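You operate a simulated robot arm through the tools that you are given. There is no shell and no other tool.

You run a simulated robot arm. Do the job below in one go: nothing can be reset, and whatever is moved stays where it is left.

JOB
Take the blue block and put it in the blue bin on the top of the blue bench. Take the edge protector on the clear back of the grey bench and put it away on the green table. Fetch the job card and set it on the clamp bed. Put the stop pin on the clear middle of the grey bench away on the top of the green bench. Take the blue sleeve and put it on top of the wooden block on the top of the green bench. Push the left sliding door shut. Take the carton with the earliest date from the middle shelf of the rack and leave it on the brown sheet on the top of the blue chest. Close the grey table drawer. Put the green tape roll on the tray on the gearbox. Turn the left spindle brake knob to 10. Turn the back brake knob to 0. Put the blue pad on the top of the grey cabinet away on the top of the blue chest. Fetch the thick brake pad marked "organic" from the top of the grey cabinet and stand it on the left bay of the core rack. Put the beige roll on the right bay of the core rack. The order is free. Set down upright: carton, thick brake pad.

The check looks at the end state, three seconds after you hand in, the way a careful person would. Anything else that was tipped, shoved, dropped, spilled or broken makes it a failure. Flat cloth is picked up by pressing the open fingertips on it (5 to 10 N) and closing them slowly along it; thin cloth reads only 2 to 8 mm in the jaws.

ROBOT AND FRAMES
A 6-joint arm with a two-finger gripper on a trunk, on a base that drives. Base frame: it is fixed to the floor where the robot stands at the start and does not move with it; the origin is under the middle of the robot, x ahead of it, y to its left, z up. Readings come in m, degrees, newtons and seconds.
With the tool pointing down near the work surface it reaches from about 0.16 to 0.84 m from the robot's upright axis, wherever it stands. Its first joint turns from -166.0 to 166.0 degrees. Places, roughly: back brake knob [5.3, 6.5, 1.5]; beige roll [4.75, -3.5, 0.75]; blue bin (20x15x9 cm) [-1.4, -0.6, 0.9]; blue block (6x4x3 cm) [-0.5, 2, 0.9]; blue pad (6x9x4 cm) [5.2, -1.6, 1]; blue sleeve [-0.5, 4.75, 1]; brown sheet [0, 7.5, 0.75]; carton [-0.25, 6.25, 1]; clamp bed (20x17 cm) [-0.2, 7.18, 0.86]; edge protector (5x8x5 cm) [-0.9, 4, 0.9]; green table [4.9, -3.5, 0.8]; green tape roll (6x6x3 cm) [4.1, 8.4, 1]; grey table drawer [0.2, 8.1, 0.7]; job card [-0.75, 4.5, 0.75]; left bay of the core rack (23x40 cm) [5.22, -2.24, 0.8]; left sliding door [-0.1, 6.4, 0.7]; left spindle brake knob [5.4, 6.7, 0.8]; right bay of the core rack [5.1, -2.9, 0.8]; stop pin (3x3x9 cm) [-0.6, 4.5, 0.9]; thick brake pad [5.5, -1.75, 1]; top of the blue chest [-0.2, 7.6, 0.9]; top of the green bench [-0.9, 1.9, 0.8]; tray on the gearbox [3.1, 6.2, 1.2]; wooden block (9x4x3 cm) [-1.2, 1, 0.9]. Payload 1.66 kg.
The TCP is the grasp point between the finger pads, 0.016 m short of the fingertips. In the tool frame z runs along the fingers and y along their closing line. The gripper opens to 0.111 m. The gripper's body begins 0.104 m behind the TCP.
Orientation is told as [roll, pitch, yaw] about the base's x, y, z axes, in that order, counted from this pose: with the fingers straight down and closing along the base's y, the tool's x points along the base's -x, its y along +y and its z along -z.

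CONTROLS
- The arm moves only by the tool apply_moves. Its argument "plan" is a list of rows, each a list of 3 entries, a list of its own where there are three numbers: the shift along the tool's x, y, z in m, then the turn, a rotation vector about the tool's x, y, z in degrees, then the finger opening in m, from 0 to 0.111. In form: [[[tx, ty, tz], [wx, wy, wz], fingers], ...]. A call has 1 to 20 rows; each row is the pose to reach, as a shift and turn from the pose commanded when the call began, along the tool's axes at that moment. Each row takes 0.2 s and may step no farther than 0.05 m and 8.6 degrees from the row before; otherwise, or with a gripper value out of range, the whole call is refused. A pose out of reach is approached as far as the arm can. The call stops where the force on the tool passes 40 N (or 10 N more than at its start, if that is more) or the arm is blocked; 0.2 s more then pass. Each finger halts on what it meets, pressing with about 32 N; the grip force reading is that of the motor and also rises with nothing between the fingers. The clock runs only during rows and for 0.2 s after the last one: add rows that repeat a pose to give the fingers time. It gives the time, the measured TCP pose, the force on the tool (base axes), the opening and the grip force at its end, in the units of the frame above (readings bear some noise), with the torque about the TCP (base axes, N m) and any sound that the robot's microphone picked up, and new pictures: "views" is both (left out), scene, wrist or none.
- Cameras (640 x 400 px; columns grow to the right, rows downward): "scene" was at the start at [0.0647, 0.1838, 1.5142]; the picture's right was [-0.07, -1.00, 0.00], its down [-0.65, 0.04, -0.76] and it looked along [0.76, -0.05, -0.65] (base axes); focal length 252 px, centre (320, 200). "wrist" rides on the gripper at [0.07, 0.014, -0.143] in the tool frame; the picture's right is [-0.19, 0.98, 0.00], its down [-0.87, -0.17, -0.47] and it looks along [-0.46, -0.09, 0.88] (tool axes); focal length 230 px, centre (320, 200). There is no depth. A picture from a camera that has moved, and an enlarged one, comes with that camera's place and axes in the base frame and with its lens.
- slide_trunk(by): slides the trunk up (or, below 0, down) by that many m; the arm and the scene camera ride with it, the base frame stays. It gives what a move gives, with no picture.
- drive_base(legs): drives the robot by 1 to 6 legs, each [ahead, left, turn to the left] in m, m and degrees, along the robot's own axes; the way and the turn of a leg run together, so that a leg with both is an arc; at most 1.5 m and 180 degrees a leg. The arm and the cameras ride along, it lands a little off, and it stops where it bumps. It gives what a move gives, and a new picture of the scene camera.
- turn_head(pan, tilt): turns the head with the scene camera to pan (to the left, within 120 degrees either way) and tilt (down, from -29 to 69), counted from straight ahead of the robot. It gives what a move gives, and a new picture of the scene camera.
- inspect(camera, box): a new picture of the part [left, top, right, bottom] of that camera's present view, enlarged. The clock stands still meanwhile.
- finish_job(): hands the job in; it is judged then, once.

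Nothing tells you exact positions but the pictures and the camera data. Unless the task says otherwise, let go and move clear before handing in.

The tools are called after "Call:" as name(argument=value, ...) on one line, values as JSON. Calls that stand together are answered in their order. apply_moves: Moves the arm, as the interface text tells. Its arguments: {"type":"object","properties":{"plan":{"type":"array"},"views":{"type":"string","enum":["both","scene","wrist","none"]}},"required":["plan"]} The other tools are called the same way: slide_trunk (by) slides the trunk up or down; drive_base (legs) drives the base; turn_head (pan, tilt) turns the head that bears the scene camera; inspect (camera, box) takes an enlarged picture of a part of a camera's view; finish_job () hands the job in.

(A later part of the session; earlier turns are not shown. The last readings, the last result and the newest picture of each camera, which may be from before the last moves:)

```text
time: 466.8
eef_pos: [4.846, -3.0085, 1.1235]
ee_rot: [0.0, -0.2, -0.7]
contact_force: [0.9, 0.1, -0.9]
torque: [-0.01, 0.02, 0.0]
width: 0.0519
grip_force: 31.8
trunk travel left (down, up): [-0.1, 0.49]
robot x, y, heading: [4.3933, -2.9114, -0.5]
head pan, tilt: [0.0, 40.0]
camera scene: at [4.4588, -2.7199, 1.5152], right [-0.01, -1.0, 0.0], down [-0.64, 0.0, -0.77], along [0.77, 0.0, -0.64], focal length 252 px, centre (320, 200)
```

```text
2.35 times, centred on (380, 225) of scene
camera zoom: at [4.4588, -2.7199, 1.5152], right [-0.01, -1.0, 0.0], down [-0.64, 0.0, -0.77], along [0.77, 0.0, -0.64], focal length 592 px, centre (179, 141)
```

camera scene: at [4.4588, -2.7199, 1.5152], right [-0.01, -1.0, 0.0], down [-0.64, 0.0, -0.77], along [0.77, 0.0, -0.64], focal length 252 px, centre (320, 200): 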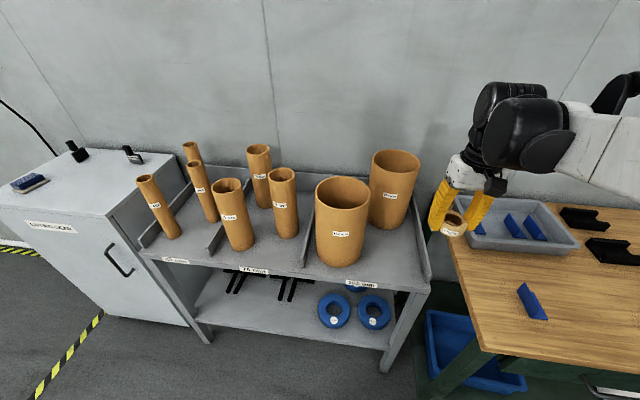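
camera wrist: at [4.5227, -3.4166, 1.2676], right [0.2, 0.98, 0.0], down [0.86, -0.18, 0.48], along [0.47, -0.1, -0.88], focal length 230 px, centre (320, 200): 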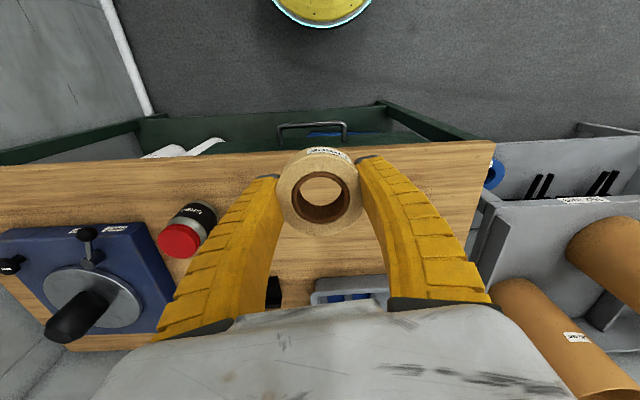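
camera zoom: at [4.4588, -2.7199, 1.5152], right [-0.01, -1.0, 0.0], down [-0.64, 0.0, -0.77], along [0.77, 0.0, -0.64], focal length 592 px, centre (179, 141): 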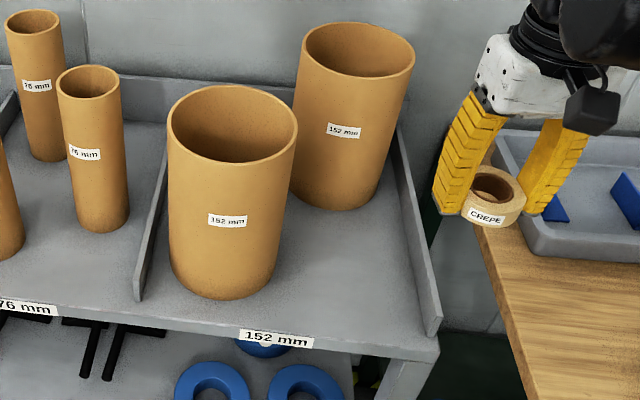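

Call:
apply_moves(plan=[[[-0.041, 0.008, 0.0], [0, 0, 0], 0.035], [[-0.082, 0.016, 0.0], [0, 0, 0], 0.035], [[-0.123, 0.0245, 0.0], [0, 0, 0], 0.035], [[-0.1636, 0.0325, 0.0], [0, 0, 0], 0.035], [[-0.1636, 0.0325, 0.045], [0, 0, 0], 0.035], [[-0.1636, 0.0325, 0.09], [0, 0, 0], 0.035], [[-0.1636, 0.0325, 0.135], [0, 0, 0], 0.035], [[-0.1636, 0.0325, 0.18], [0, 0, 0], 0.035], [[-0.1636, 0.0325, 0.225], [0, 0, 0], 0.035]])

Call:
inspect(camera="scene", box=[300, 140, 460, 310])

```text
time: 468.8
eef_pos: [5.0098, -2.9783, 0.8983]
ee_rot: [0.1, -0.3, -0.7]
contact_force: [-0.1, 0.3, -0.6]
torque: [0.0, 0.03, -0.01]
width: 0.0522
grip_force: 31.6
trunk travel left (down, up): [-0.1, 0.49]
robot x, y, heading: [4.3914, -2.9104, -0.2]
head pan, tilt: [0.0, 40.0]
camera scene: at [4.4586, -2.7199, 1.5151], right [-0.01, -1.0, 0.0], down [-0.64, 0.0, -0.77], along [0.77, 0.0, -0.64], focal length 252 px, centre (320, 200)
camera wrist: at [4.94, -2.963, 1.0423], right [0.2, 0.98, 0.0], down [0.86, -0.18, 0.48], along [0.47, -0.09, -0.88], focal length 230 px, centre (320, 200)
```

scene: 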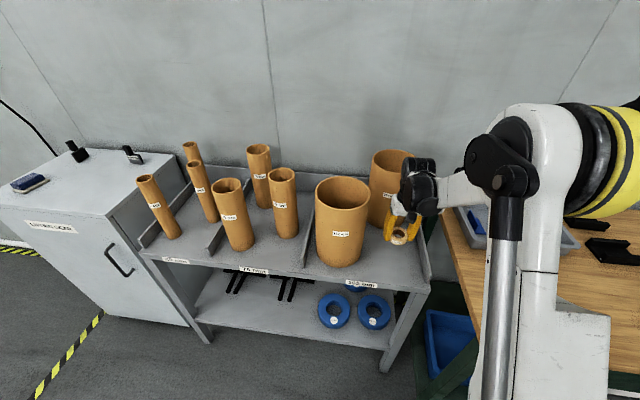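
wrist: 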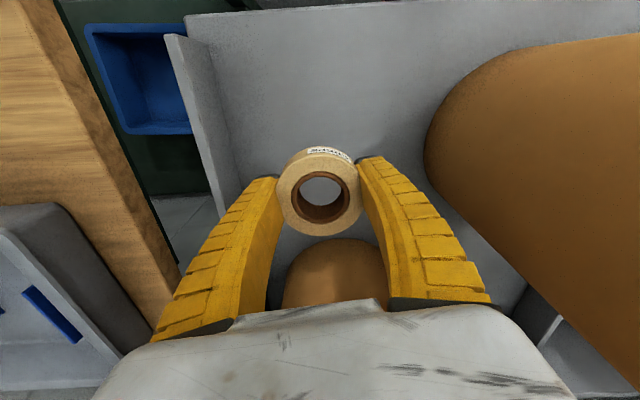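

```text
2.35 times, centred on (380, 225) of scene
camera zoom: at [4.4586, -2.7199, 1.5151], right [-0.01, -1.0, 0.0], down [-0.64, 0.0, -0.77], along [0.77, 0.0, -0.64], focal length 592 px, centre (179, 141)
```

zoom: 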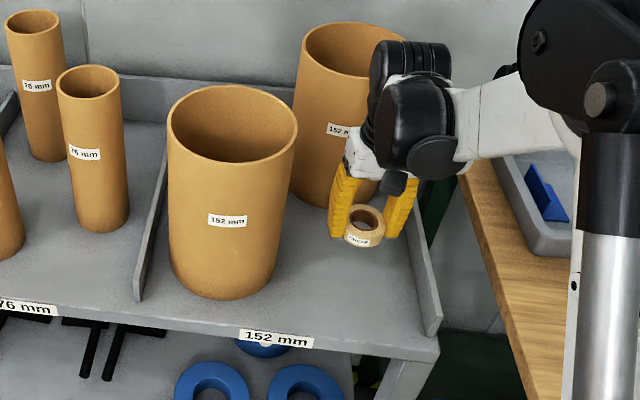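

Call:
apply_moves(plan=[[[0, 0, 0.035], [0, 0, 0], 0.035], [[0, 0, 0.07], [0, 0, 0], 0.035], [[0, 0, 0.085], [0, 0, 0], 0.035]], views="none")

Call:
apply_moves(plan=[[[0, 0, 0.004], [0, 0, 0], 0.035], [[0, 0, 0.008], [0, 0, 0], 0.035]], views="none")

Call:
apply_moves(plan=[[[0, 0, 0.003], [0, 0, 0], 0.035], [[0, 0, 0.005], [0, 0, 0], 0.035]], views="wrist")

```text
time: 469.6
eef_pos: [5.0122, -2.9793, 0.8158]
ee_rot: [-0.1, -0.4, -0.6]
contact_force: [6.8, -0.5, 27.8]
torque: [0.05, -0.07, -0.04]
width: 0.0521
grip_force: 31.9
trunk travel left (down, up): [-0.1, 0.49]
robot x, y, heading: [4.3927, -2.9079, -0.5]
head pan, tilt: [0.0, 40.0]
```

```text
time: 469.9
eef_pos: [5.0113, -2.978, 0.8156]
ee_rot: [0.0, -0.4, -0.6]
contact_force: [-0.3, -0.7, 28.2]
torque: [0.04, 0.12, -0.23]
width: 0.0522
grip_force: 32.3
trunk travel left (down, up): [-0.1, 0.49]
robot x, y, heading: [4.3914, -2.9079, -0.4]
head pan, tilt: [0.0, 40.0]
stopped in row 1: the force on the tool passed its limit at 46 N (the readings are from after the stop); the commanded pose is now the measured one
```

```text
time: 470.3
eef_pos: [5.0126, -2.9788, 0.8154]
ee_rot: [-0.1, -0.6, -0.7]
contact_force: [-3.5, 0.4, 31.3]
torque: [0.05, 0.12, -0.21]
width: 0.0522
grip_force: 32.7
trunk travel left (down, up): [-0.1, 0.49]
robot x, y, heading: [4.3901, -2.9125, -0.3]
head pan, tilt: [0.0, 40.0]
stopped in row 1: the force on the tool passed its limit at 45 N (the readings are from after the stop); the commanded pose is now the measured one
camera wrist: at [4.9413, -2.9642, 0.9589], right [0.2, 0.98, 0.0], down [0.86, -0.18, 0.48], along [0.47, -0.1, -0.88], focal length 230 px, centre (320, 200)
```

wrist: 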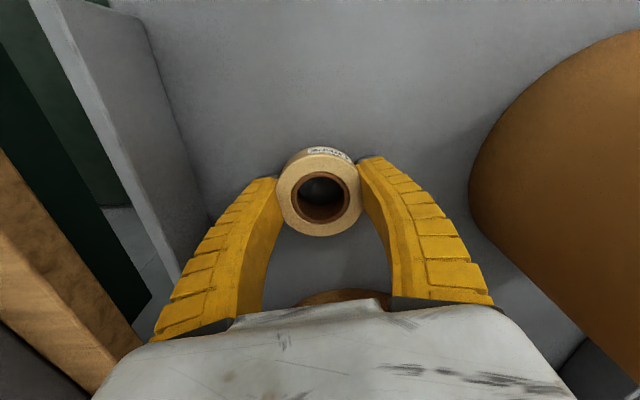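

The roll is on the bay floor. I release it and rise.

Call:
apply_moves(plan=[[[0, 0, -0.003], [0, 0.4, 0], 0.045], [[0, 0, -0.003], [0, 0.4, 0], 0.06], [[0, 0, -0.003], [0, 0.4, 0], 0.075], [[0, 0, -0.003], [0, 0.4, 0], 0.08], [[0, 0, -0.04], [0, 0.4, 0], 0.08], [[0, 0, -0.085], [0, 0.4, 0], 0.08], [[0, 0, -0.13], [0, 0.4, 0], 0.08], [[0, 0, -0.175], [0, 0.4, 0], 0.08], [[0, 0, -0.22], [0, 0.4, 0], 0.08], [[0, 0, -0.265], [0, 0.4, 0], 0.08], [[0, 0, -0.31], [0, 0.4, 0], 0.09], [[0.04, 0, -0.33], [0, 0.4, 0], 0.1], [[0.085, 0, -0.34], [0, 0.4, 0], 0.111], [[0.13, 0, -0.34], [0, 0.4, 0], 0.111], [[0.17, 0, -0.34], [0, 0.4, 0], 0.111]], views="wrist")

Call:
inspect(camera="scene", box=[300, 140, 460, 310])

```text
time: 473.5
eef_pos: [4.8415, -2.9751, 1.1523]
ee_rot: [-0.1, 0.0, -0.6]
contact_force: [-0.1, -0.3, -0.2]
torque: [0.02, -0.02, 0.0]
width: 0.1111
grip_force: 0.1
trunk travel left (down, up): [-0.1, 0.49]
robot x, y, heading: [4.3938, -2.907, -0.3]
head pan, tilt: [0.0, 40.0]
camera wrist: at [4.7713, -2.9608, 1.2965], right [0.2, 0.98, 0.0], down [0.86, -0.18, 0.47], along [0.46, -0.09, -0.88], focal length 230 px, centre (320, 200)
```

wrist: 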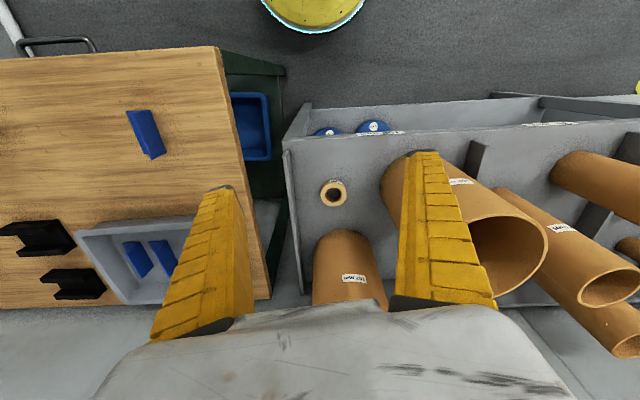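

```text
2.35 times, centred on (380, 225) of scene
camera zoom: at [4.4576, -2.7198, 1.5153], right [0.0, -1.0, 0.0], down [-0.64, 0.0, -0.77], along [0.77, 0.0, -0.64], focal length 592 px, centre (179, 141)
```

zoom: 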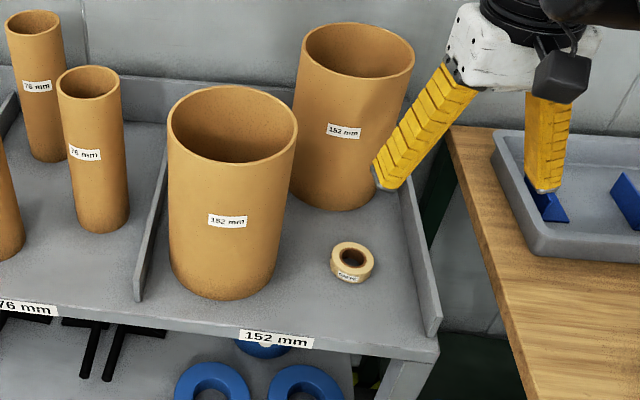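

The roll sits in the right bay. Next I move left to the cabinet to look at the pads.

Call:
drive_base(legs=[[-0.05, 0, 0], [0, 1.1, 0]])

Call:
inspect(camera="scene", box=[200, 100, 440, 260])

```text
time: 479.7
eef_pos: [4.798, -1.8696, 1.1522]
ee_rot: [0.0, -0.1, -0.4]
contact_force: [0.9, 0.0, 0.0]
torque: [0.0, 0.02, 0.02]
width: 0.1109
grip_force: 0.1
trunk travel left (down, up): [-0.1, 0.49]
robot x, y, heading: [4.3507, -1.8054, -0.2]
head pan, tilt: [0.0, 40.0]
camera scene: at [4.4138, -1.6147, 1.5152], right [0.0, -1.0, 0.0], down [-0.64, 0.0, -0.77], along [0.77, 0.0, -0.64], focal length 252 px, centre (320, 200)
```

scene: 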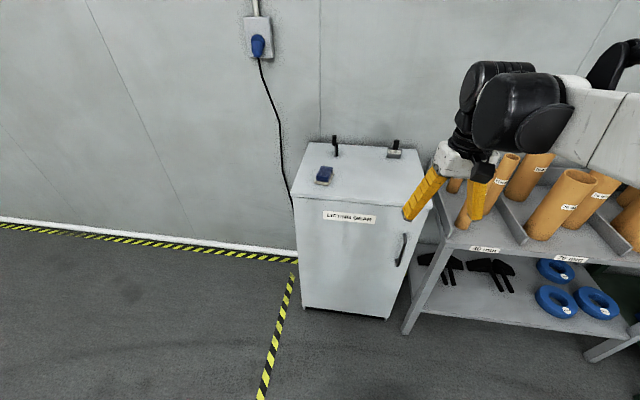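

```text
2.50 times, centred on (320, 180) of scene
camera zoom: at [4.4138, -1.6147, 1.5152], right [0.0, -1.0, 0.0], down [-0.64, 0.0, -0.77], along [0.77, 0.0, -0.64], focal length 629 px, centre (320, 250)
```

zoom: 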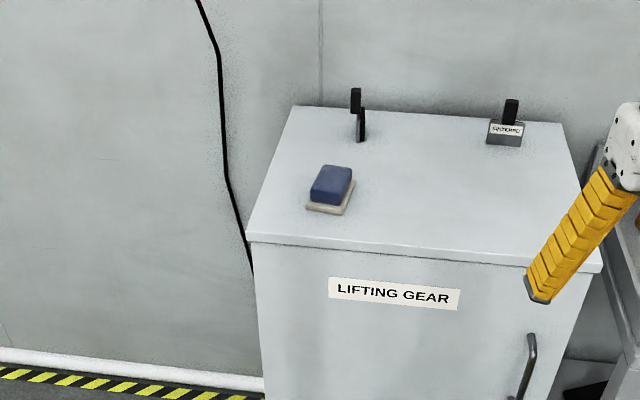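

The left pad is edge-on from here. I move left to read its label.

Call:
drive_base(legs=[[0, 0.75, 0]])

Call:
turn_head(pan=-25, tilt=30)

Call:
inspect(camera="scene", box=[240, 120, 400, 220])

```text
time: 483.8
eef_pos: [4.7969, -1.1095, 1.1531]
ee_rot: [0.1, -0.1, 0.0]
contact_force: [-0.8, 0.7, 0.2]
torque: [-0.04, 0.0, -0.01]
width: 0.1111
grip_force: 0.0
trunk travel left (down, up): [-0.1, 0.49]
robot x, y, heading: [4.3441, -1.0474, 0.5]
head pan, tilt: [0.0, 40.0]
camera scene: at [4.411, -0.8586, 1.5152], right [0.01, -1.0, 0.0], down [-0.64, 0.0, -0.77], along [0.77, 0.0, -0.64], focal length 252 px, centre (320, 200)
```

scene: 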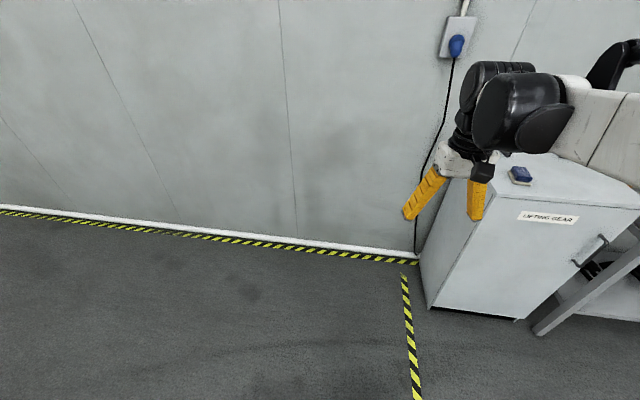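

```text
time: 484.6
eef_pos: [4.7975, -1.1109, 1.1528]
ee_rot: [0.0, -0.2, 0.0]
contact_force: [0.7, 0.1, -0.4]
torque: [0.01, 0.01, 0.01]
width: 0.1111
grip_force: 0.0
trunk travel left (down, up): [-0.1, 0.49]
robot x, y, heading: [4.3455, -1.051, 0.6]
head pan, tilt: [-25.0, 30.0]
camera scene: at [4.4082, -0.897, 1.5305], right [-0.42, -0.91, 0.0], down [-0.45, 0.21, -0.87], along [0.79, -0.36, -0.5], focal length 252 px, centre (320, 200)
```

scene: 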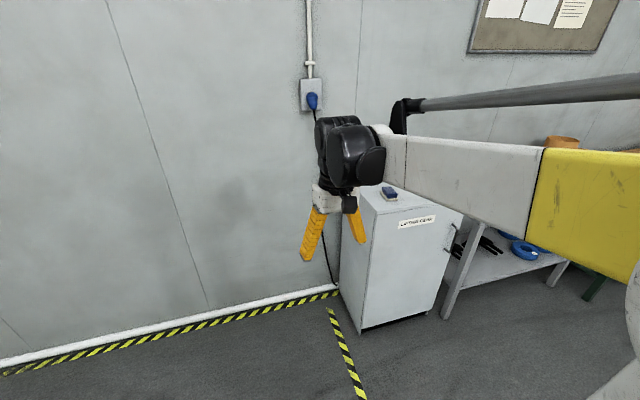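

```text
4.00 times, centred on (320, 170) of scene
camera zoom: at [4.4082, -0.897, 1.5305], right [-0.42, -0.91, 0.0], down [-0.45, 0.21, -0.87], along [0.79, -0.36, -0.5], focal length 1006 px, centre (320, 320)
```

zoom: 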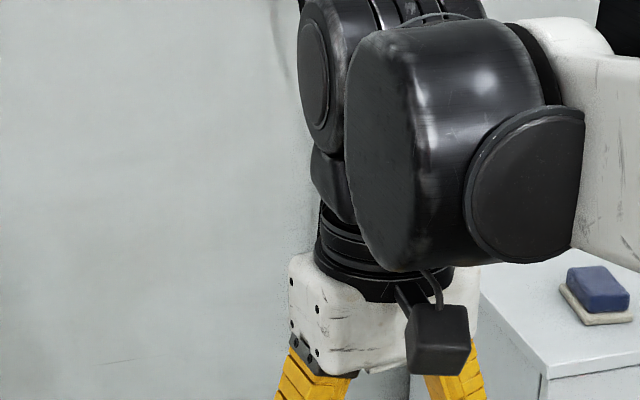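

Call:
drive_base(legs=[[0, 0, -62]])

Call:
turn_head(pan=25, tilt=30)

Call:
inspect(camera="scene", box=[280, 140, 380, 210])

```text
time: 487.7
eef_pos: [4.5087, -1.4729, 1.152]
ee_rot: [0.0, -0.1, -61.2]
contact_force: [-0.2, 0.6, -0.1]
torque: [-0.01, 0.0, 0.01]
width: 0.1107
grip_force: 0.1
trunk travel left (down, up): [-0.1, 0.49]
robot x, y, heading: [4.3447, -1.0489, -60.7]
head pan, tilt: [-25.0, 30.0]
camera scene: at [4.5098, -1.0296, 1.5306], right [-1.0, -0.07, 0.0], down [-0.04, 0.5, -0.87], along [0.06, -0.86, -0.5], focal length 252 px, centre (320, 200)
```

scene: 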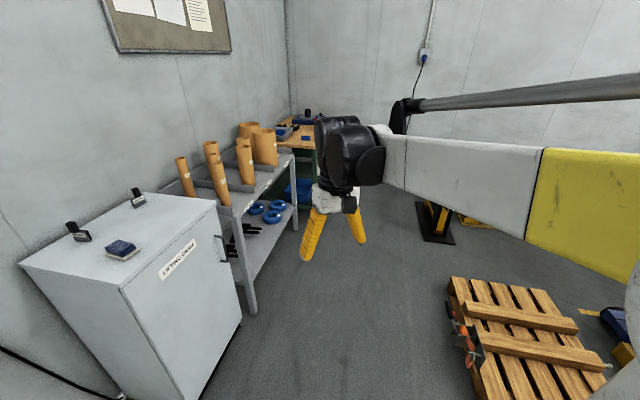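

```text
time: 488.9
eef_pos: [4.5098, -1.4737, 1.1523]
ee_rot: [-0.1, -0.1, -61.1]
contact_force: [0.1, 0.6, 0.0]
torque: [0.03, 0.03, -0.01]
width: 0.1109
grip_force: 0.0
trunk travel left (down, up): [-0.1, 0.49]
robot x, y, heading: [4.3483, -1.0507, -61.2]
head pan, tilt: [25.0, 30.0]
camera scene: at [4.5766, -0.9925, 1.5306], right [-0.59, -0.81, 0.0], down [-0.4, 0.29, -0.87], along [0.7, -0.51, -0.5], focal length 252 px, centre (320, 200)
```

scene: 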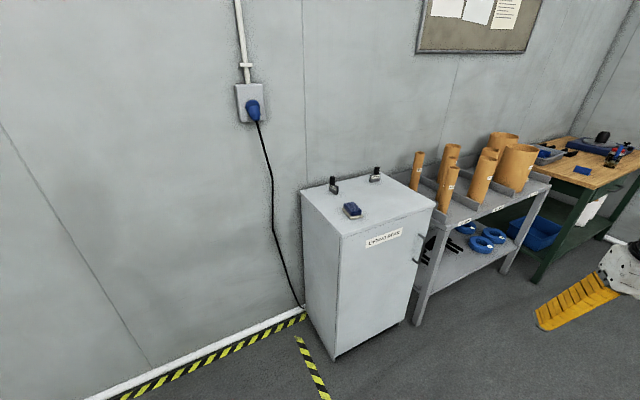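

```text
5.71 times, centred on (330, 175) of scene
camera zoom: at [4.5766, -0.9925, 1.5306], right [-0.59, -0.81, 0.0], down [-0.4, 0.29, -0.87], along [0.7, -0.51, -0.5], focal length 1437 px, centre (263, 343)
```

zoom: 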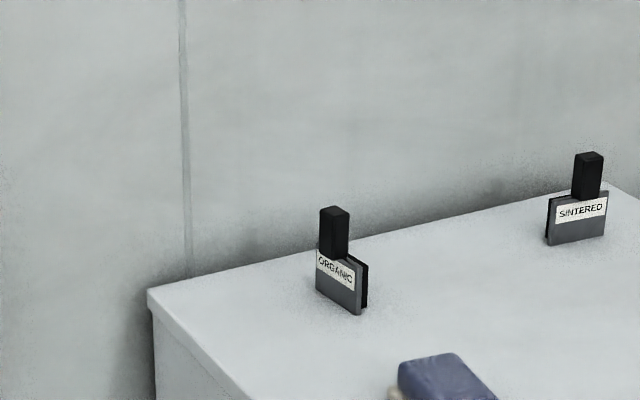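

The left pad is clearly marked ORGANIC, at about (5.395, -1.682) with a black grip block on top (z up to ≈1.043). I line up in front of the cabinet.

Call:
drive_base(legs=[[0, 0, 61], [0, -0.67, 0], [0.33, 0, 0]])

Call:
turn_head(pan=0, tilt=40)

Call:
inspect(camera="wrist", box=[0, 0, 640, 400])

```text
time: 497.2
eef_pos: [5.1447, -1.7724, 1.1523]
ee_rot: [0.0, 0.0, 1.1]
contact_force: [0.2, -0.8, -0.1]
torque: [0.0, -0.03, -0.02]
width: 0.111
grip_force: 0.0
trunk travel left (down, up): [-0.1, 0.49]
robot x, y, heading: [4.6942, -1.7185, 1.5]
head pan, tilt: [25.0, 30.0]
camera scene: at [4.7494, -1.4887, 1.5305], right [0.44, -0.9, 0.0], down [-0.45, -0.22, -0.87], along [0.78, 0.38, -0.5], focal length 252 px, centre (320, 200)
```

scene: 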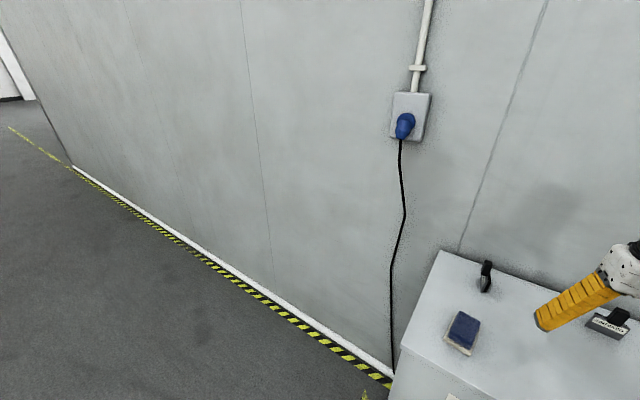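

```text
time: 498.1
eef_pos: [5.1441, -1.7715, 1.152]
ee_rot: [0.1, -0.2, 1.1]
contact_force: [0.8, -0.4, 0.3]
torque: [0.0, 0.02, 0.01]
width: 0.1108
grip_force: 0.0
trunk travel left (down, up): [-0.1, 0.49]
robot x, y, heading: [4.6936, -1.7178, 1.2]
head pan, tilt: [0.0, 40.0]
camera scene: at [4.7528, -1.5267, 1.5152], right [0.02, -1.0, 0.0], down [-0.64, -0.02, -0.77], along [0.77, 0.02, -0.64], focal length 252 px, centre (320, 200)
```

scene: 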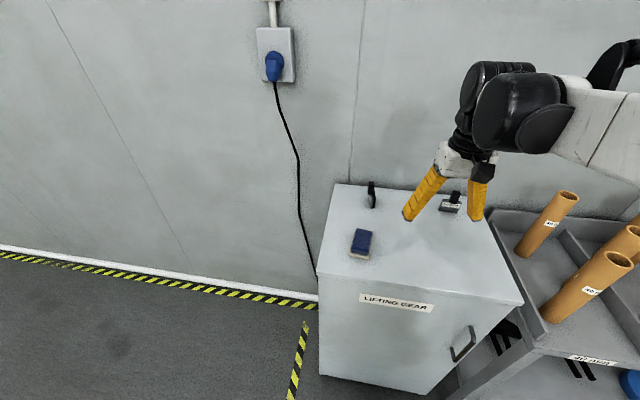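

```text
1.00 times, centred on (320, 200) of wrist (not enlarged: the box is as wide or as high as the picture)
camera zoom: at [5.0737, -1.7588, 1.2964], right [0.17, 0.99, 0.0], down [0.87, -0.15, 0.47], along [0.47, -0.08, -0.88], focal length 230 px, centre (320, 200)
```

zoom: 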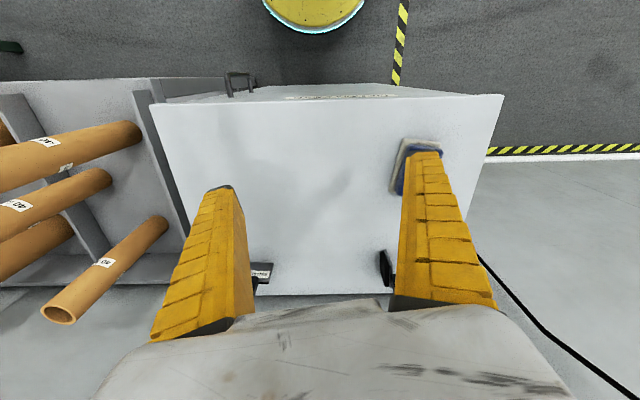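

Call:
inspect(camera="scene", box=[340, 170, 420, 270])

```text
4.00 times, centred on (380, 220) of scene
camera zoom: at [4.7528, -1.5267, 1.5152], right [0.02, -1.0, 0.0], down [-0.64, -0.02, -0.77], along [0.77, 0.02, -0.64], focal length 1006 px, centre (80, 120)
```

zoom: 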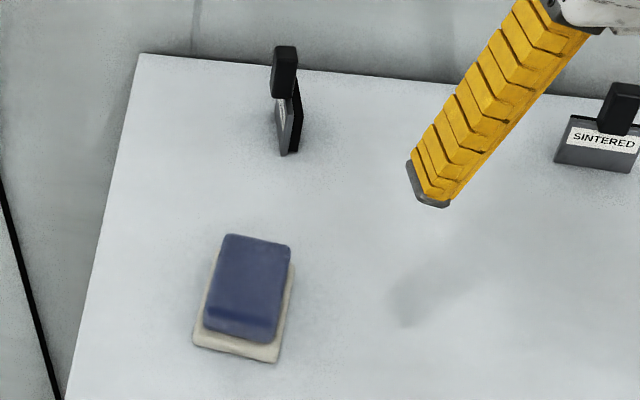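

Call:
apply_moves(plan=[[[-0.0438, 0.0147, 0.0], [0, 0, 0], 0.1], [[-0.0876, 0.0295, 0.0], [0, 0, 0], 0.09], [[-0.1313, 0.0443, 0.0], [0, 0, 0], 0.08], [[-0.1751, 0.059, 0.0], [0, 0, 0], 0.07], [[-0.2189, 0.0738, 0.0], [0, 0, 0], 0.07], [[-0.2627, 0.0885, 0.01], [0, 0, 0], 0.07]], views="both")

Call:
inspect(camera="wrist", box=[240, 80, 400, 240])

```text
time: 499.5
eef_pos: [5.4078, -1.6774, 1.1422]
ee_rot: [0.0, 0.0, 1.0]
contact_force: [0.0, 0.3, 0.8]
torque: [-0.03, 0.02, -0.01]
width: 0.0719
grip_force: 0.5
trunk travel left (down, up): [-0.1, 0.49]
robot x, y, heading: [4.689, -1.7163, 1.5]
head pan, tilt: [0.0, 40.0]
camera scene: at [4.7538, -1.5266, 1.515], right [0.02, -1.0, 0.0], down [-0.64, -0.02, -0.77], along [0.77, 0.02, -0.64], focal length 252 px, centre (320, 200)
camera wrist: at [5.3369, -1.664, 1.2864], right [0.17, 0.99, 0.0], down [0.87, -0.15, 0.47], along [0.47, -0.08, -0.88], focal length 230 px, centre (320, 200)
```

scene: 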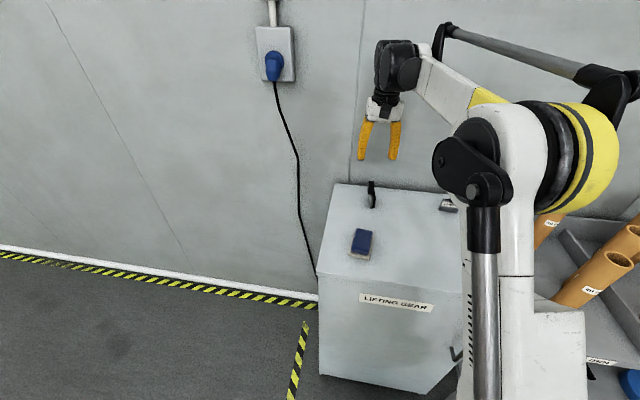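
wrist: 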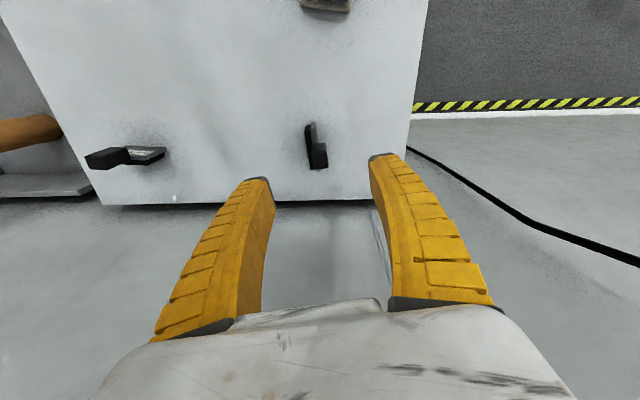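

```text
2.50 times, centred on (320, 160) of wrist
camera zoom: at [5.3369, -1.664, 1.2864], right [0.17, 0.99, 0.0], down [0.87, -0.15, 0.47], along [0.47, -0.08, -0.88], focal length 575 px, centre (320, 300)
```

zoom: 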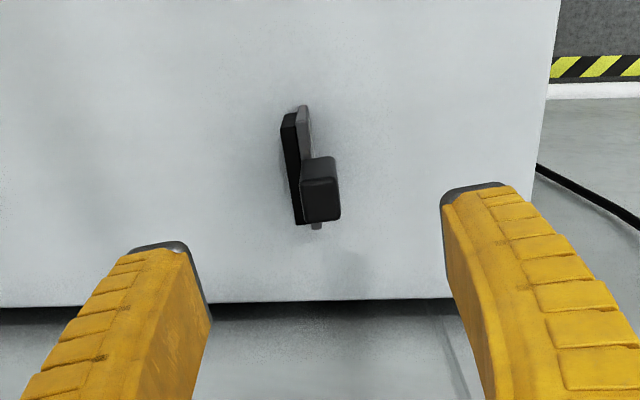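

The grip block is right below the TCP (6 mm further), plate turned about 5°. I descend and grip the block.

Call:
apply_moves(plan=[[[-0.006, 0, 0.03], [0, 0, 2.5], 0.06], [[-0.006, 0, 0.07], [0, 0, 5], 0.06], [[-0.006, 0, 0.1], [0, 0, 5], 0.06], [[-0.006, 0, 0.116], [0, 0, 5], 0.06]], views="wrist")

```text
time: 500.5
eef_pos: [5.4109, -1.6776, 1.0264]
ee_rot: [0.1, -0.2, -4.1]
contact_force: [-0.8, -0.5, -0.8]
torque: [0.01, -0.01, 0.01]
width: 0.0619
grip_force: 1.1
trunk travel left (down, up): [-0.1, 0.49]
robot x, y, heading: [4.6909, -1.7187, 1.4]
head pan, tilt: [0.0, 40.0]
camera wrist: at [5.3424, -1.6589, 1.1709], right [0.26, 0.97, 0.0], down [0.85, -0.23, 0.47], along [0.46, -0.12, -0.88], focal length 230 px, centre (320, 200)
```

wrist: 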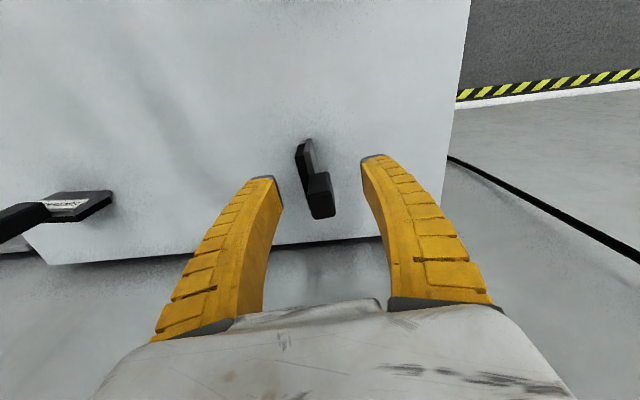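

Call:
apply_moves(plan=[[[0, 0, 0], [0, 0, 0], 0.045], [[0, 0, 0], [0, 0, 0], 0.03], [[0, 0, 0], [0, 0, 0], 0.018], [[0, 0, 0], [0, 0, 0], 0.008], [[0, 0, 0], [0, 0, 0], 0.0]], views="wrist")

Call:
inspect(camera="scene", box=[340, 130, 420, 220])

```text
time: 501.7
eef_pos: [5.4119, -1.677, 1.0277]
ee_rot: [0.0, -0.1, -4.0]
contact_force: [3.0, 0.5, 7.9]
torque: [0.0, -0.2, 0.05]
width: 0.0139
grip_force: 31.9
trunk travel left (down, up): [-0.1, 0.49]
robot x, y, heading: [4.6927, -1.7194, 1.5]
head pan, tilt: [0.0, 40.0]
camera wrist: at [5.342, -1.6589, 1.1716], right [0.26, 0.97, 0.0], down [0.85, -0.23, 0.47], along [0.46, -0.12, -0.88], focal length 230 px, centre (320, 200)
```

wrist: 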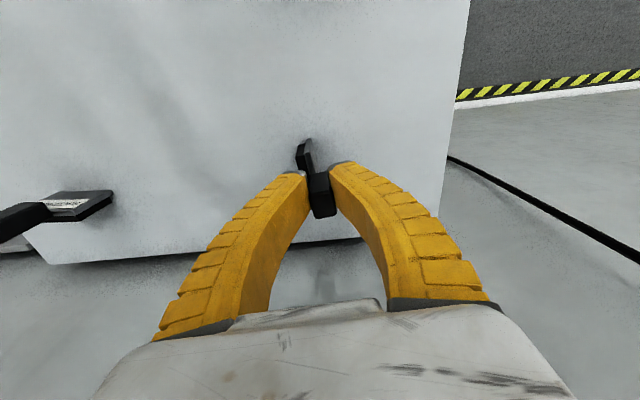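

```text
4.44 times, centred on (380, 175) of scene
camera zoom: at [4.7524, -1.5269, 1.5153], right [0.02, -1.0, 0.0], down [-0.64, -0.02, -0.77], along [0.77, 0.02, -0.64], focal length 1118 px, centre (53, 311)
```

zoom: 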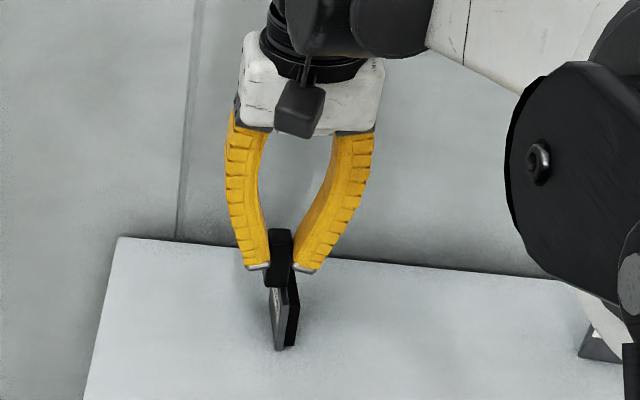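

The block is gripped. I lift the pad, retract and drive over to the left bay.

Call:
apply_moves(plan=[[[0, 0, -0.02], [0, 0, 0], 0.0], [[0, 0, -0.06], [0, 0, 0], 0.0], [[0, 0, -0.1], [0, 0, 0], 0.0], [[0, 0, -0.14], [0, 0, 0], 0.0], [[0.045, 0, -0.16], [0, 0, 0], 0.0], [[0.09, 0, -0.17], [0, 0, 0], 0.0], [[0.135, 0, -0.17], [0, 0, 0], 0.0], [[0.18, 0, -0.17], [0, 0, 0], 0.0], [[0.225, 0, -0.17], [0, 0, 0], 0.0], [[0.26, 0, -0.17], [0, 0, 0], 0.0]], views="wrist")

Call:
drive_base(legs=[[-0.22, 0, -1.5], [0, -0.5, 0]])

```text
time: 503.9
eef_pos: [5.1498, -1.6599, 1.1966]
ee_rot: [0.0, 0.0, -4.0]
contact_force: [0.1, 0.3, -2.3]
torque: [0.03, 0.03, 0.02]
width: 0.0104
grip_force: 32.1
trunk travel left (down, up): [-0.1, 0.49]
robot x, y, heading: [4.6911, -1.717, 1.4]
head pan, tilt: [0.0, 40.0]
camera wrist: at [5.0815, -1.6418, 1.3408], right [0.26, 0.97, 0.0], down [0.85, -0.23, 0.47], along [0.46, -0.12, -0.88], focal length 230 px, centre (320, 200)
```

wrist: 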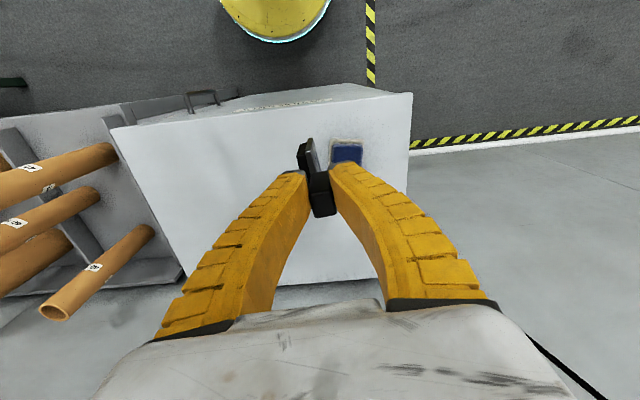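

```text
time: 508.1
eef_pos: [4.933, -2.184, 1.1957]
ee_rot: [0.0, -0.1, -5.2]
contact_force: [0.3, 0.4, -2.0]
torque: [0.03, 0.04, -0.03]
width: 0.0106
grip_force: 31.9
trunk travel left (down, up): [-0.1, 0.49]
robot x, y, heading: [4.4742, -2.2305, 0.1]
head pan, tilt: [0.0, 40.0]
camera scene: at [4.5373, -2.0418, 1.5152], right [0.0, -1.0, 0.0], down [-0.64, 0.0, -0.77], along [0.77, 0.0, -0.64], focal length 252 px, centre (320, 200)
```

scene: 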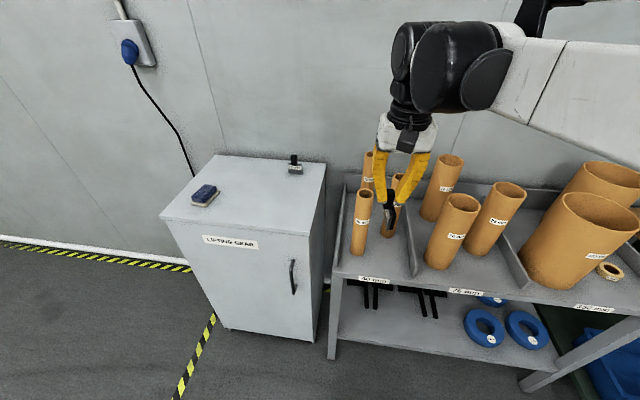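

Call:
inspect(camera="scene", box=[325, 140, 435, 290])

Call:
inspect(camera="wrist", box=[0, 0, 640, 400])

```text
2.67 times, centred on (380, 215) of scene
camera zoom: at [4.5373, -2.0418, 1.5152], right [0.0, -1.0, 0.0], down [-0.64, 0.0, -0.77], along [0.77, 0.0, -0.64], focal length 671 px, centre (160, 160)
```

zoom: 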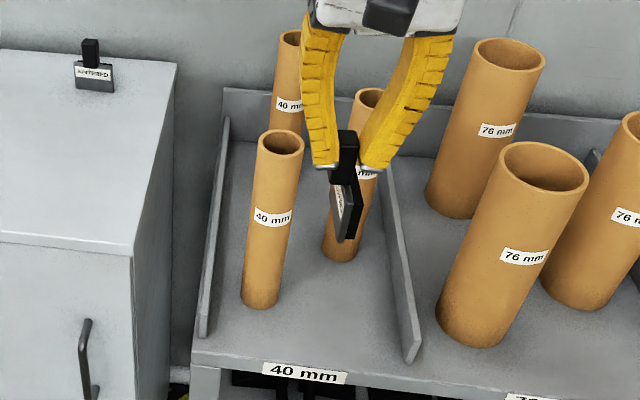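

```text
1.00 times, centred on (320, 200) of wrist (not enlarged: the box is as wide or as high as the picture)
camera zoom: at [4.8645, -2.164, 1.3408], right [0.28, 0.96, 0.0], down [0.85, -0.24, 0.47], along [0.45, -0.13, -0.88], focal length 230 px, centre (320, 200)
```

zoom: 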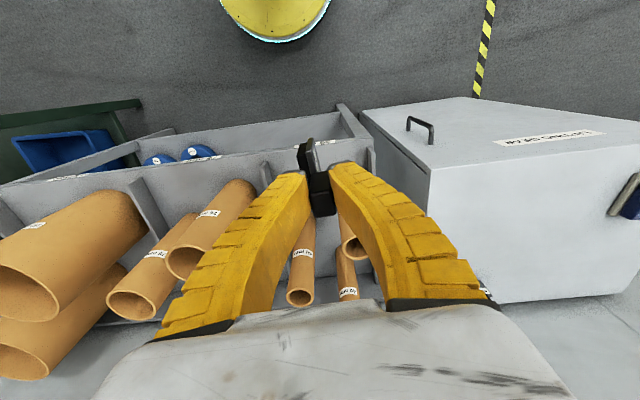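

I'll stand the pad at about (5.075, -2.28), the open front right of the left bay. I move above and lower it.

Call:
apply_moves(plan=[[[-0.0375, -0.0207, 0], [0, 0, 0], 0.0], [[-0.075, -0.0414, 0], [0, 0, 0], 0.0], [[-0.1126, -0.062, 0], [0, 0, 0], 0.0], [[-0.1501, -0.0827, 0], [0, 0, 0], 0.0], [[-0.1501, -0.0827, 0.045], [0, 0, 0], 0.0], [[-0.1501, -0.0827, 0.09], [0, 0, 0], 0.0], [[-0.1501, -0.0827, 0.135], [0, 0, 0], 0.0], [[-0.1501, -0.0827, 0.18], [0, 0, 0], 0.0], [[-0.1501, -0.0827, 0.225], [0, 0, 0], 0.0], [[-0.1501, -0.0827, 0.265], [0, 0, 0], 0.0]], views="wrist")

Call:
inspect(camera="scene", box=[325, 140, 435, 290])

```text
time: 510.3
eef_pos: [5.0754, -2.2812, 0.9305]
ee_rot: [0.0, 0.0, -5.3]
contact_force: [-0.1, 0.1, -2.5]
torque: [0.09, -0.04, -0.01]
width: 0.0105
grip_force: 31.4
trunk travel left (down, up): [-0.1, 0.49]
robot x, y, heading: [4.4715, -2.2307, 0.1]
head pan, tilt: [0.0, 40.0]
camera wrist: at [5.006, -2.2615, 1.0752], right [0.28, 0.96, 0.0], down [0.85, -0.24, 0.47], along [0.45, -0.13, -0.88], focal length 230 px, centre (320, 200)
```

wrist: 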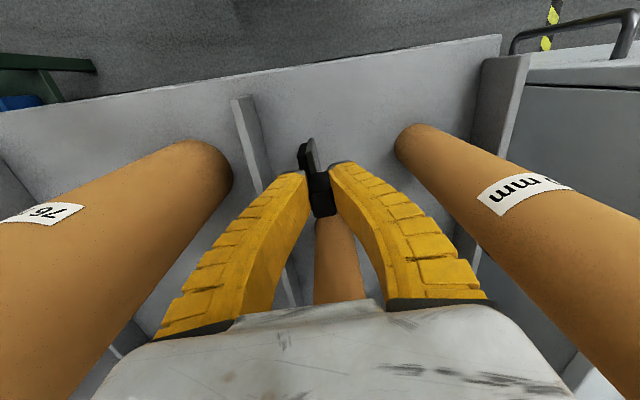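

```text
2.67 times, centred on (380, 215) of scene
camera zoom: at [4.5377, -2.0415, 1.5152], right [0.0, -1.0, 0.0], down [-0.64, 0.0, -0.77], along [0.77, 0.0, -0.64], focal length 671 px, centre (160, 160)
```

zoom: 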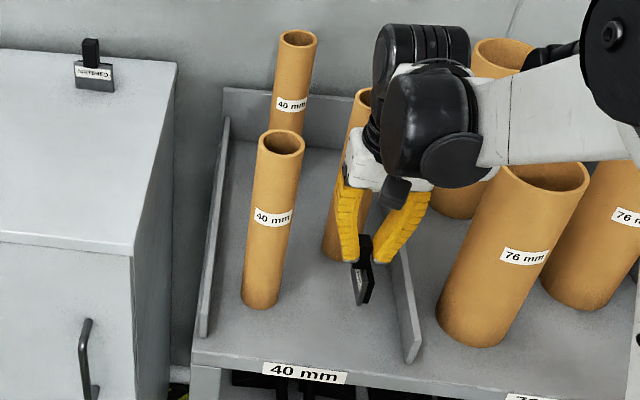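

The forearm could come close to the 76 mm tube, so I shift the spot 1.5 cm toward front-left, then descend carefully.

Call:
apply_moves(plan=[[[0.0163, 0.0136, 0], [0, 0, 0], 0.0], [[0.0163, 0.0136, 0.02], [0, 0, 0], 0.0], [[0.0163, 0.0136, 0.035], [0, 0, 0], 0.0]], views="wrist")

Call:
inspect(camera="scene", box=[325, 140, 465, 290])

```text
time: 511.1
eef_pos: [5.0605, -2.2674, 0.8965]
ee_rot: [0.0, -0.1, -5.1]
contact_force: [0.2, -0.1, -2.0]
torque: [0.03, 0.04, 0.01]
width: 0.0103
grip_force: 31.8
trunk travel left (down, up): [-0.1, 0.49]
robot x, y, heading: [4.4713, -2.2277, 0.2]
head pan, tilt: [0.0, 40.0]
camera wrist: at [4.9921, -2.2469, 1.0404], right [0.28, 0.96, 0.0], down [0.85, -0.24, 0.47], along [0.45, -0.13, -0.88], focal length 230 px, centre (320, 200)
```

wrist: 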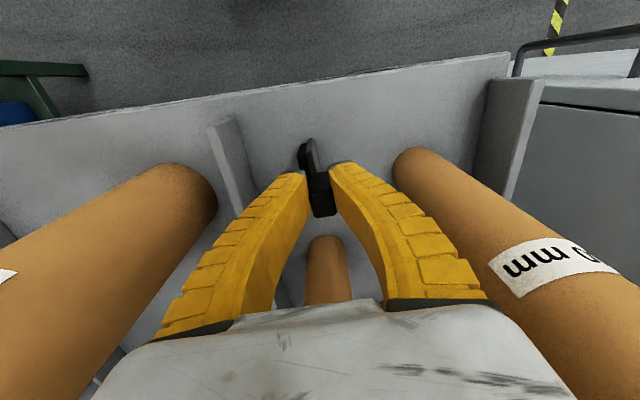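

```text
2.67 times, centred on (395, 215) of scene
camera zoom: at [4.5377, -2.0416, 1.5152], right [0.0, -1.0, 0.0], down [-0.64, 0.0, -0.77], along [0.77, 0.0, -0.64], focal length 671 px, centre (120, 160)
```

zoom: 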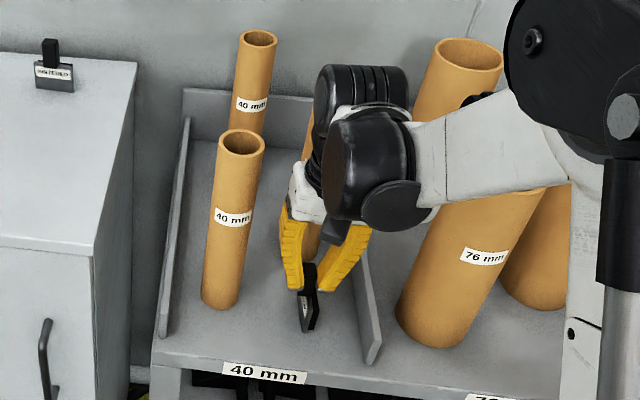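

Call:
apply_moves(plan=[[[0, 0, 0.008], [0, 0, 0], 0.0], [[0, 0, 0.015], [0, 0, 0], 0.0]], views="none")

Call:
apply_moves(plan=[[[0, 0, 0.003], [0, 0, 0], 0.0], [[0, 0, 0.005], [0, 0, 0], 0.0]], views="none")

Call:
apply_moves(plan=[[[0, 0, 0.002], [0, 0, 0], 0.0], [[0, 0, 0.004], [0, 0, 0], 0.0]], views="wrist")

Call:
inspect(camera="scene", box=[325, 140, 465, 290])

```text
time: 511.7
eef_pos: [5.061, -2.2658, 0.8819]
ee_rot: [0.0, -0.2, -5.2]
contact_force: [4.1, 1.4, 16.9]
torque: [-0.01, -0.29, 0.03]
width: 0.0209
grip_force: 32.1
trunk travel left (down, up): [-0.1, 0.49]
robot x, y, heading: [4.4732, -2.2307, -0.0]
head pan, tilt: [0.0, 40.0]
```

```text
time: 512.3
eef_pos: [5.0612, -2.2651, 0.8771]
ee_rot: [0.0, -0.2, -5.2]
contact_force: [5.4, 0.7, 18.2]
torque: [-0.04, -0.28, 0.01]
width: 0.0264
grip_force: 31.9
trunk travel left (down, up): [-0.1, 0.49]
robot x, y, heading: [4.4748, -2.2293, 0.3]
head pan, tilt: [0.0, 40.0]
```

```text
time: 512.9
eef_pos: [5.0597, -2.2648, 0.8732]
ee_rot: [-0.1, -0.1, -5.3]
contact_force: [7.3, -0.5, 17.4]
torque: [-0.01, -0.28, 0.04]
width: 0.0288
grip_force: 32.5
trunk travel left (down, up): [-0.1, 0.49]
robot x, y, heading: [4.4736, -2.2305, 0.2]
head pan, tilt: [0.0, 40.0]
camera wrist: at [4.9915, -2.2449, 1.0176], right [0.28, 0.96, 0.0], down [0.85, -0.24, 0.47], along [0.46, -0.13, -0.88], focal length 230 px, centre (320, 200)
```

wrist: 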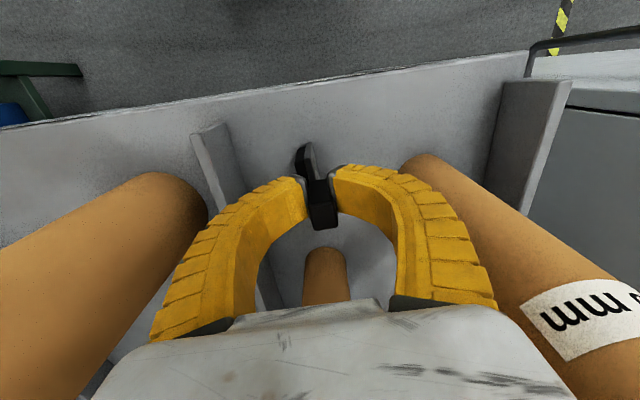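

```text
2.67 times, centred on (395, 215) of scene
camera zoom: at [4.5364, -2.0413, 1.5152], right [0.0, -1.0, 0.0], down [-0.64, 0.0, -0.77], along [0.77, 0.0, -0.64], focal length 671 px, centre (120, 160)
```

zoom: 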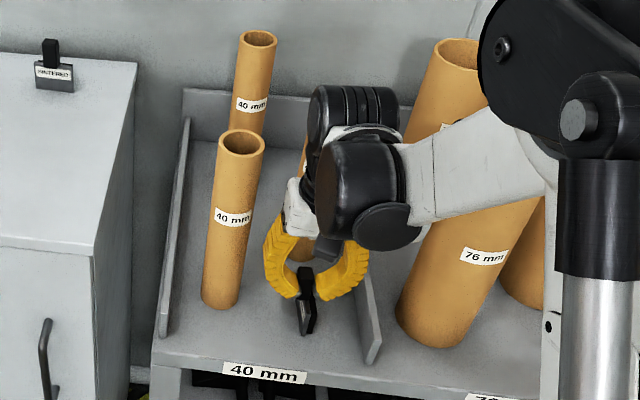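

Contact came a bit earlier; I ease back up 8 mm to unload the fingers, then open and rise.

Call:
apply_moves(plan=[[[0, 0, -0.004], [0, 0, 0], 0.0], [[0, 0, -0.008], [0, 0, 0], 0.0]], views="wrist")

Call:
inspect(camera="scene", box=[355, 220, 435, 280])

```text
time: 513.5
eef_pos: [5.06, -2.2642, 0.8809]
ee_rot: [-0.1, -0.1, -5.2]
contact_force: [5.3, 0.3, 16.3]
torque: [0.0, -0.08, 0.0]
width: 0.0225
grip_force: 32.3
trunk travel left (down, up): [-0.1, 0.49]
robot x, y, heading: [4.475, -2.231, 0.2]
head pan, tilt: [0.0, 40.0]
camera wrist: at [4.9908, -2.2444, 1.025], right [0.28, 0.96, 0.0], down [0.85, -0.24, 0.47], along [0.45, -0.13, -0.88], focal length 230 px, centre (320, 200)
```

wrist: 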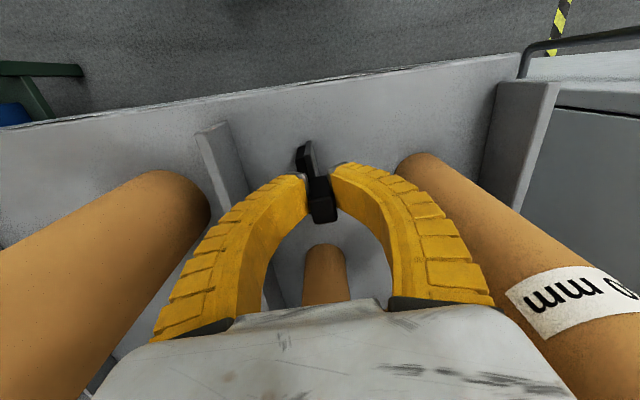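

```text
6.67 times, centred on (395, 250) of scene
camera zoom: at [4.5364, -2.0413, 1.5153], right [0.0, -1.0, 0.0], down [-0.64, 0.0, -0.77], along [0.77, 0.0, -0.64], focal length 1677 px, centre (-180, -133)
```

zoom: 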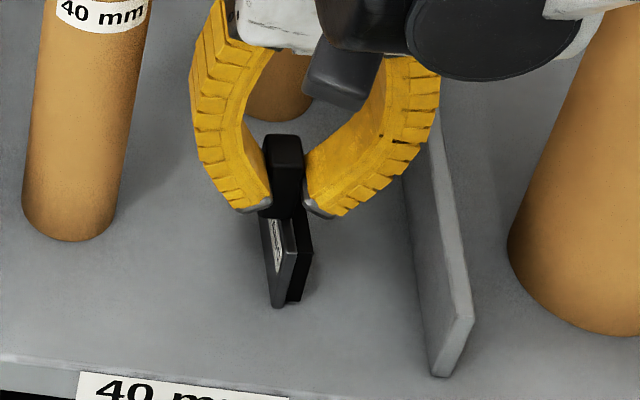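

Call:
apply_moves(plan=[[[0, 0, -0.003], [0, 0, 0], 0.01], [[0, 0, -0.003], [0, 0, 0], 0.025], [[0, 0, -0.003], [0, 0, 0], 0.04], [[0, 0, -0.003], [0, 0, 0], 0.05], [[0, 0, -0.03], [0, 0, 0], 0.055], [[0, 0, -0.07], [0, 0, 0], 0.06], [[0, 0, -0.115], [0, 0, 0], 0.06], [[0, 0, -0.16], [0, 0, 0], 0.07], [[0, 0, -0.205], [0, 0, 0], 0.08], [[0, 0, -0.25], [0, 0, 0], 0.1], [[0.04, 0, -0.27], [0, 0, 0], 0.111], [[0.08, 0, -0.28], [0, 0, 0], 0.111]], views="wrist")

Call:
inspect(camera="scene", box=[325, 160, 465, 290])

```text
time: 516.1
eef_pos: [4.9808, -2.2556, 1.1633]
ee_rot: [0.1, -0.1, -5.3]
contact_force: [0.0, -0.9, 0.3]
torque: [-0.01, -0.03, 0.0]
width: 0.1111
grip_force: 0.1
trunk travel left (down, up): [-0.1, 0.49]
robot x, y, heading: [4.4715, -2.233, -0.2]
head pan, tilt: [0.0, 40.0]
camera wrist: at [4.9113, -2.2355, 1.3073], right [0.28, 0.96, 0.0], down [0.85, -0.24, 0.47], along [0.45, -0.13, -0.88], focal length 230 px, centre (320, 200)
```

wrist: 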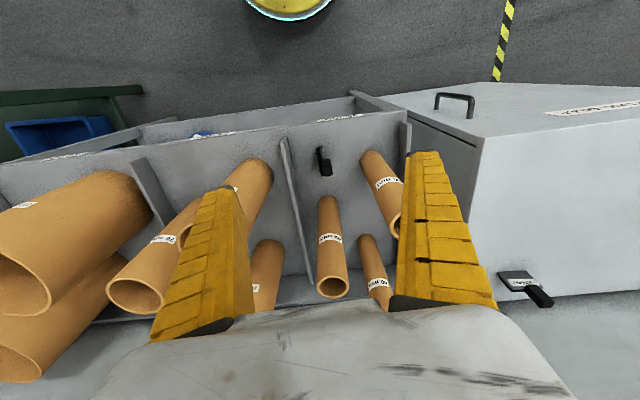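

```text
3.08 times, centred on (395, 225) of scene
camera zoom: at [4.5362, -2.0413, 1.5153], right [0.0, -1.0, 0.0], down [-0.64, 0.0, -0.77], along [0.77, 0.0, -0.64], focal length 774 px, centre (89, 123)
```

zoom: 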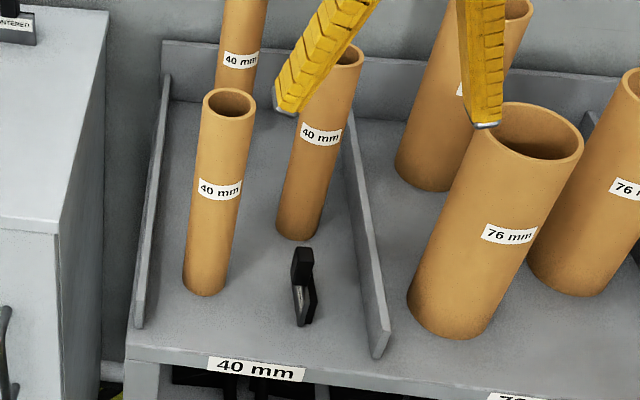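

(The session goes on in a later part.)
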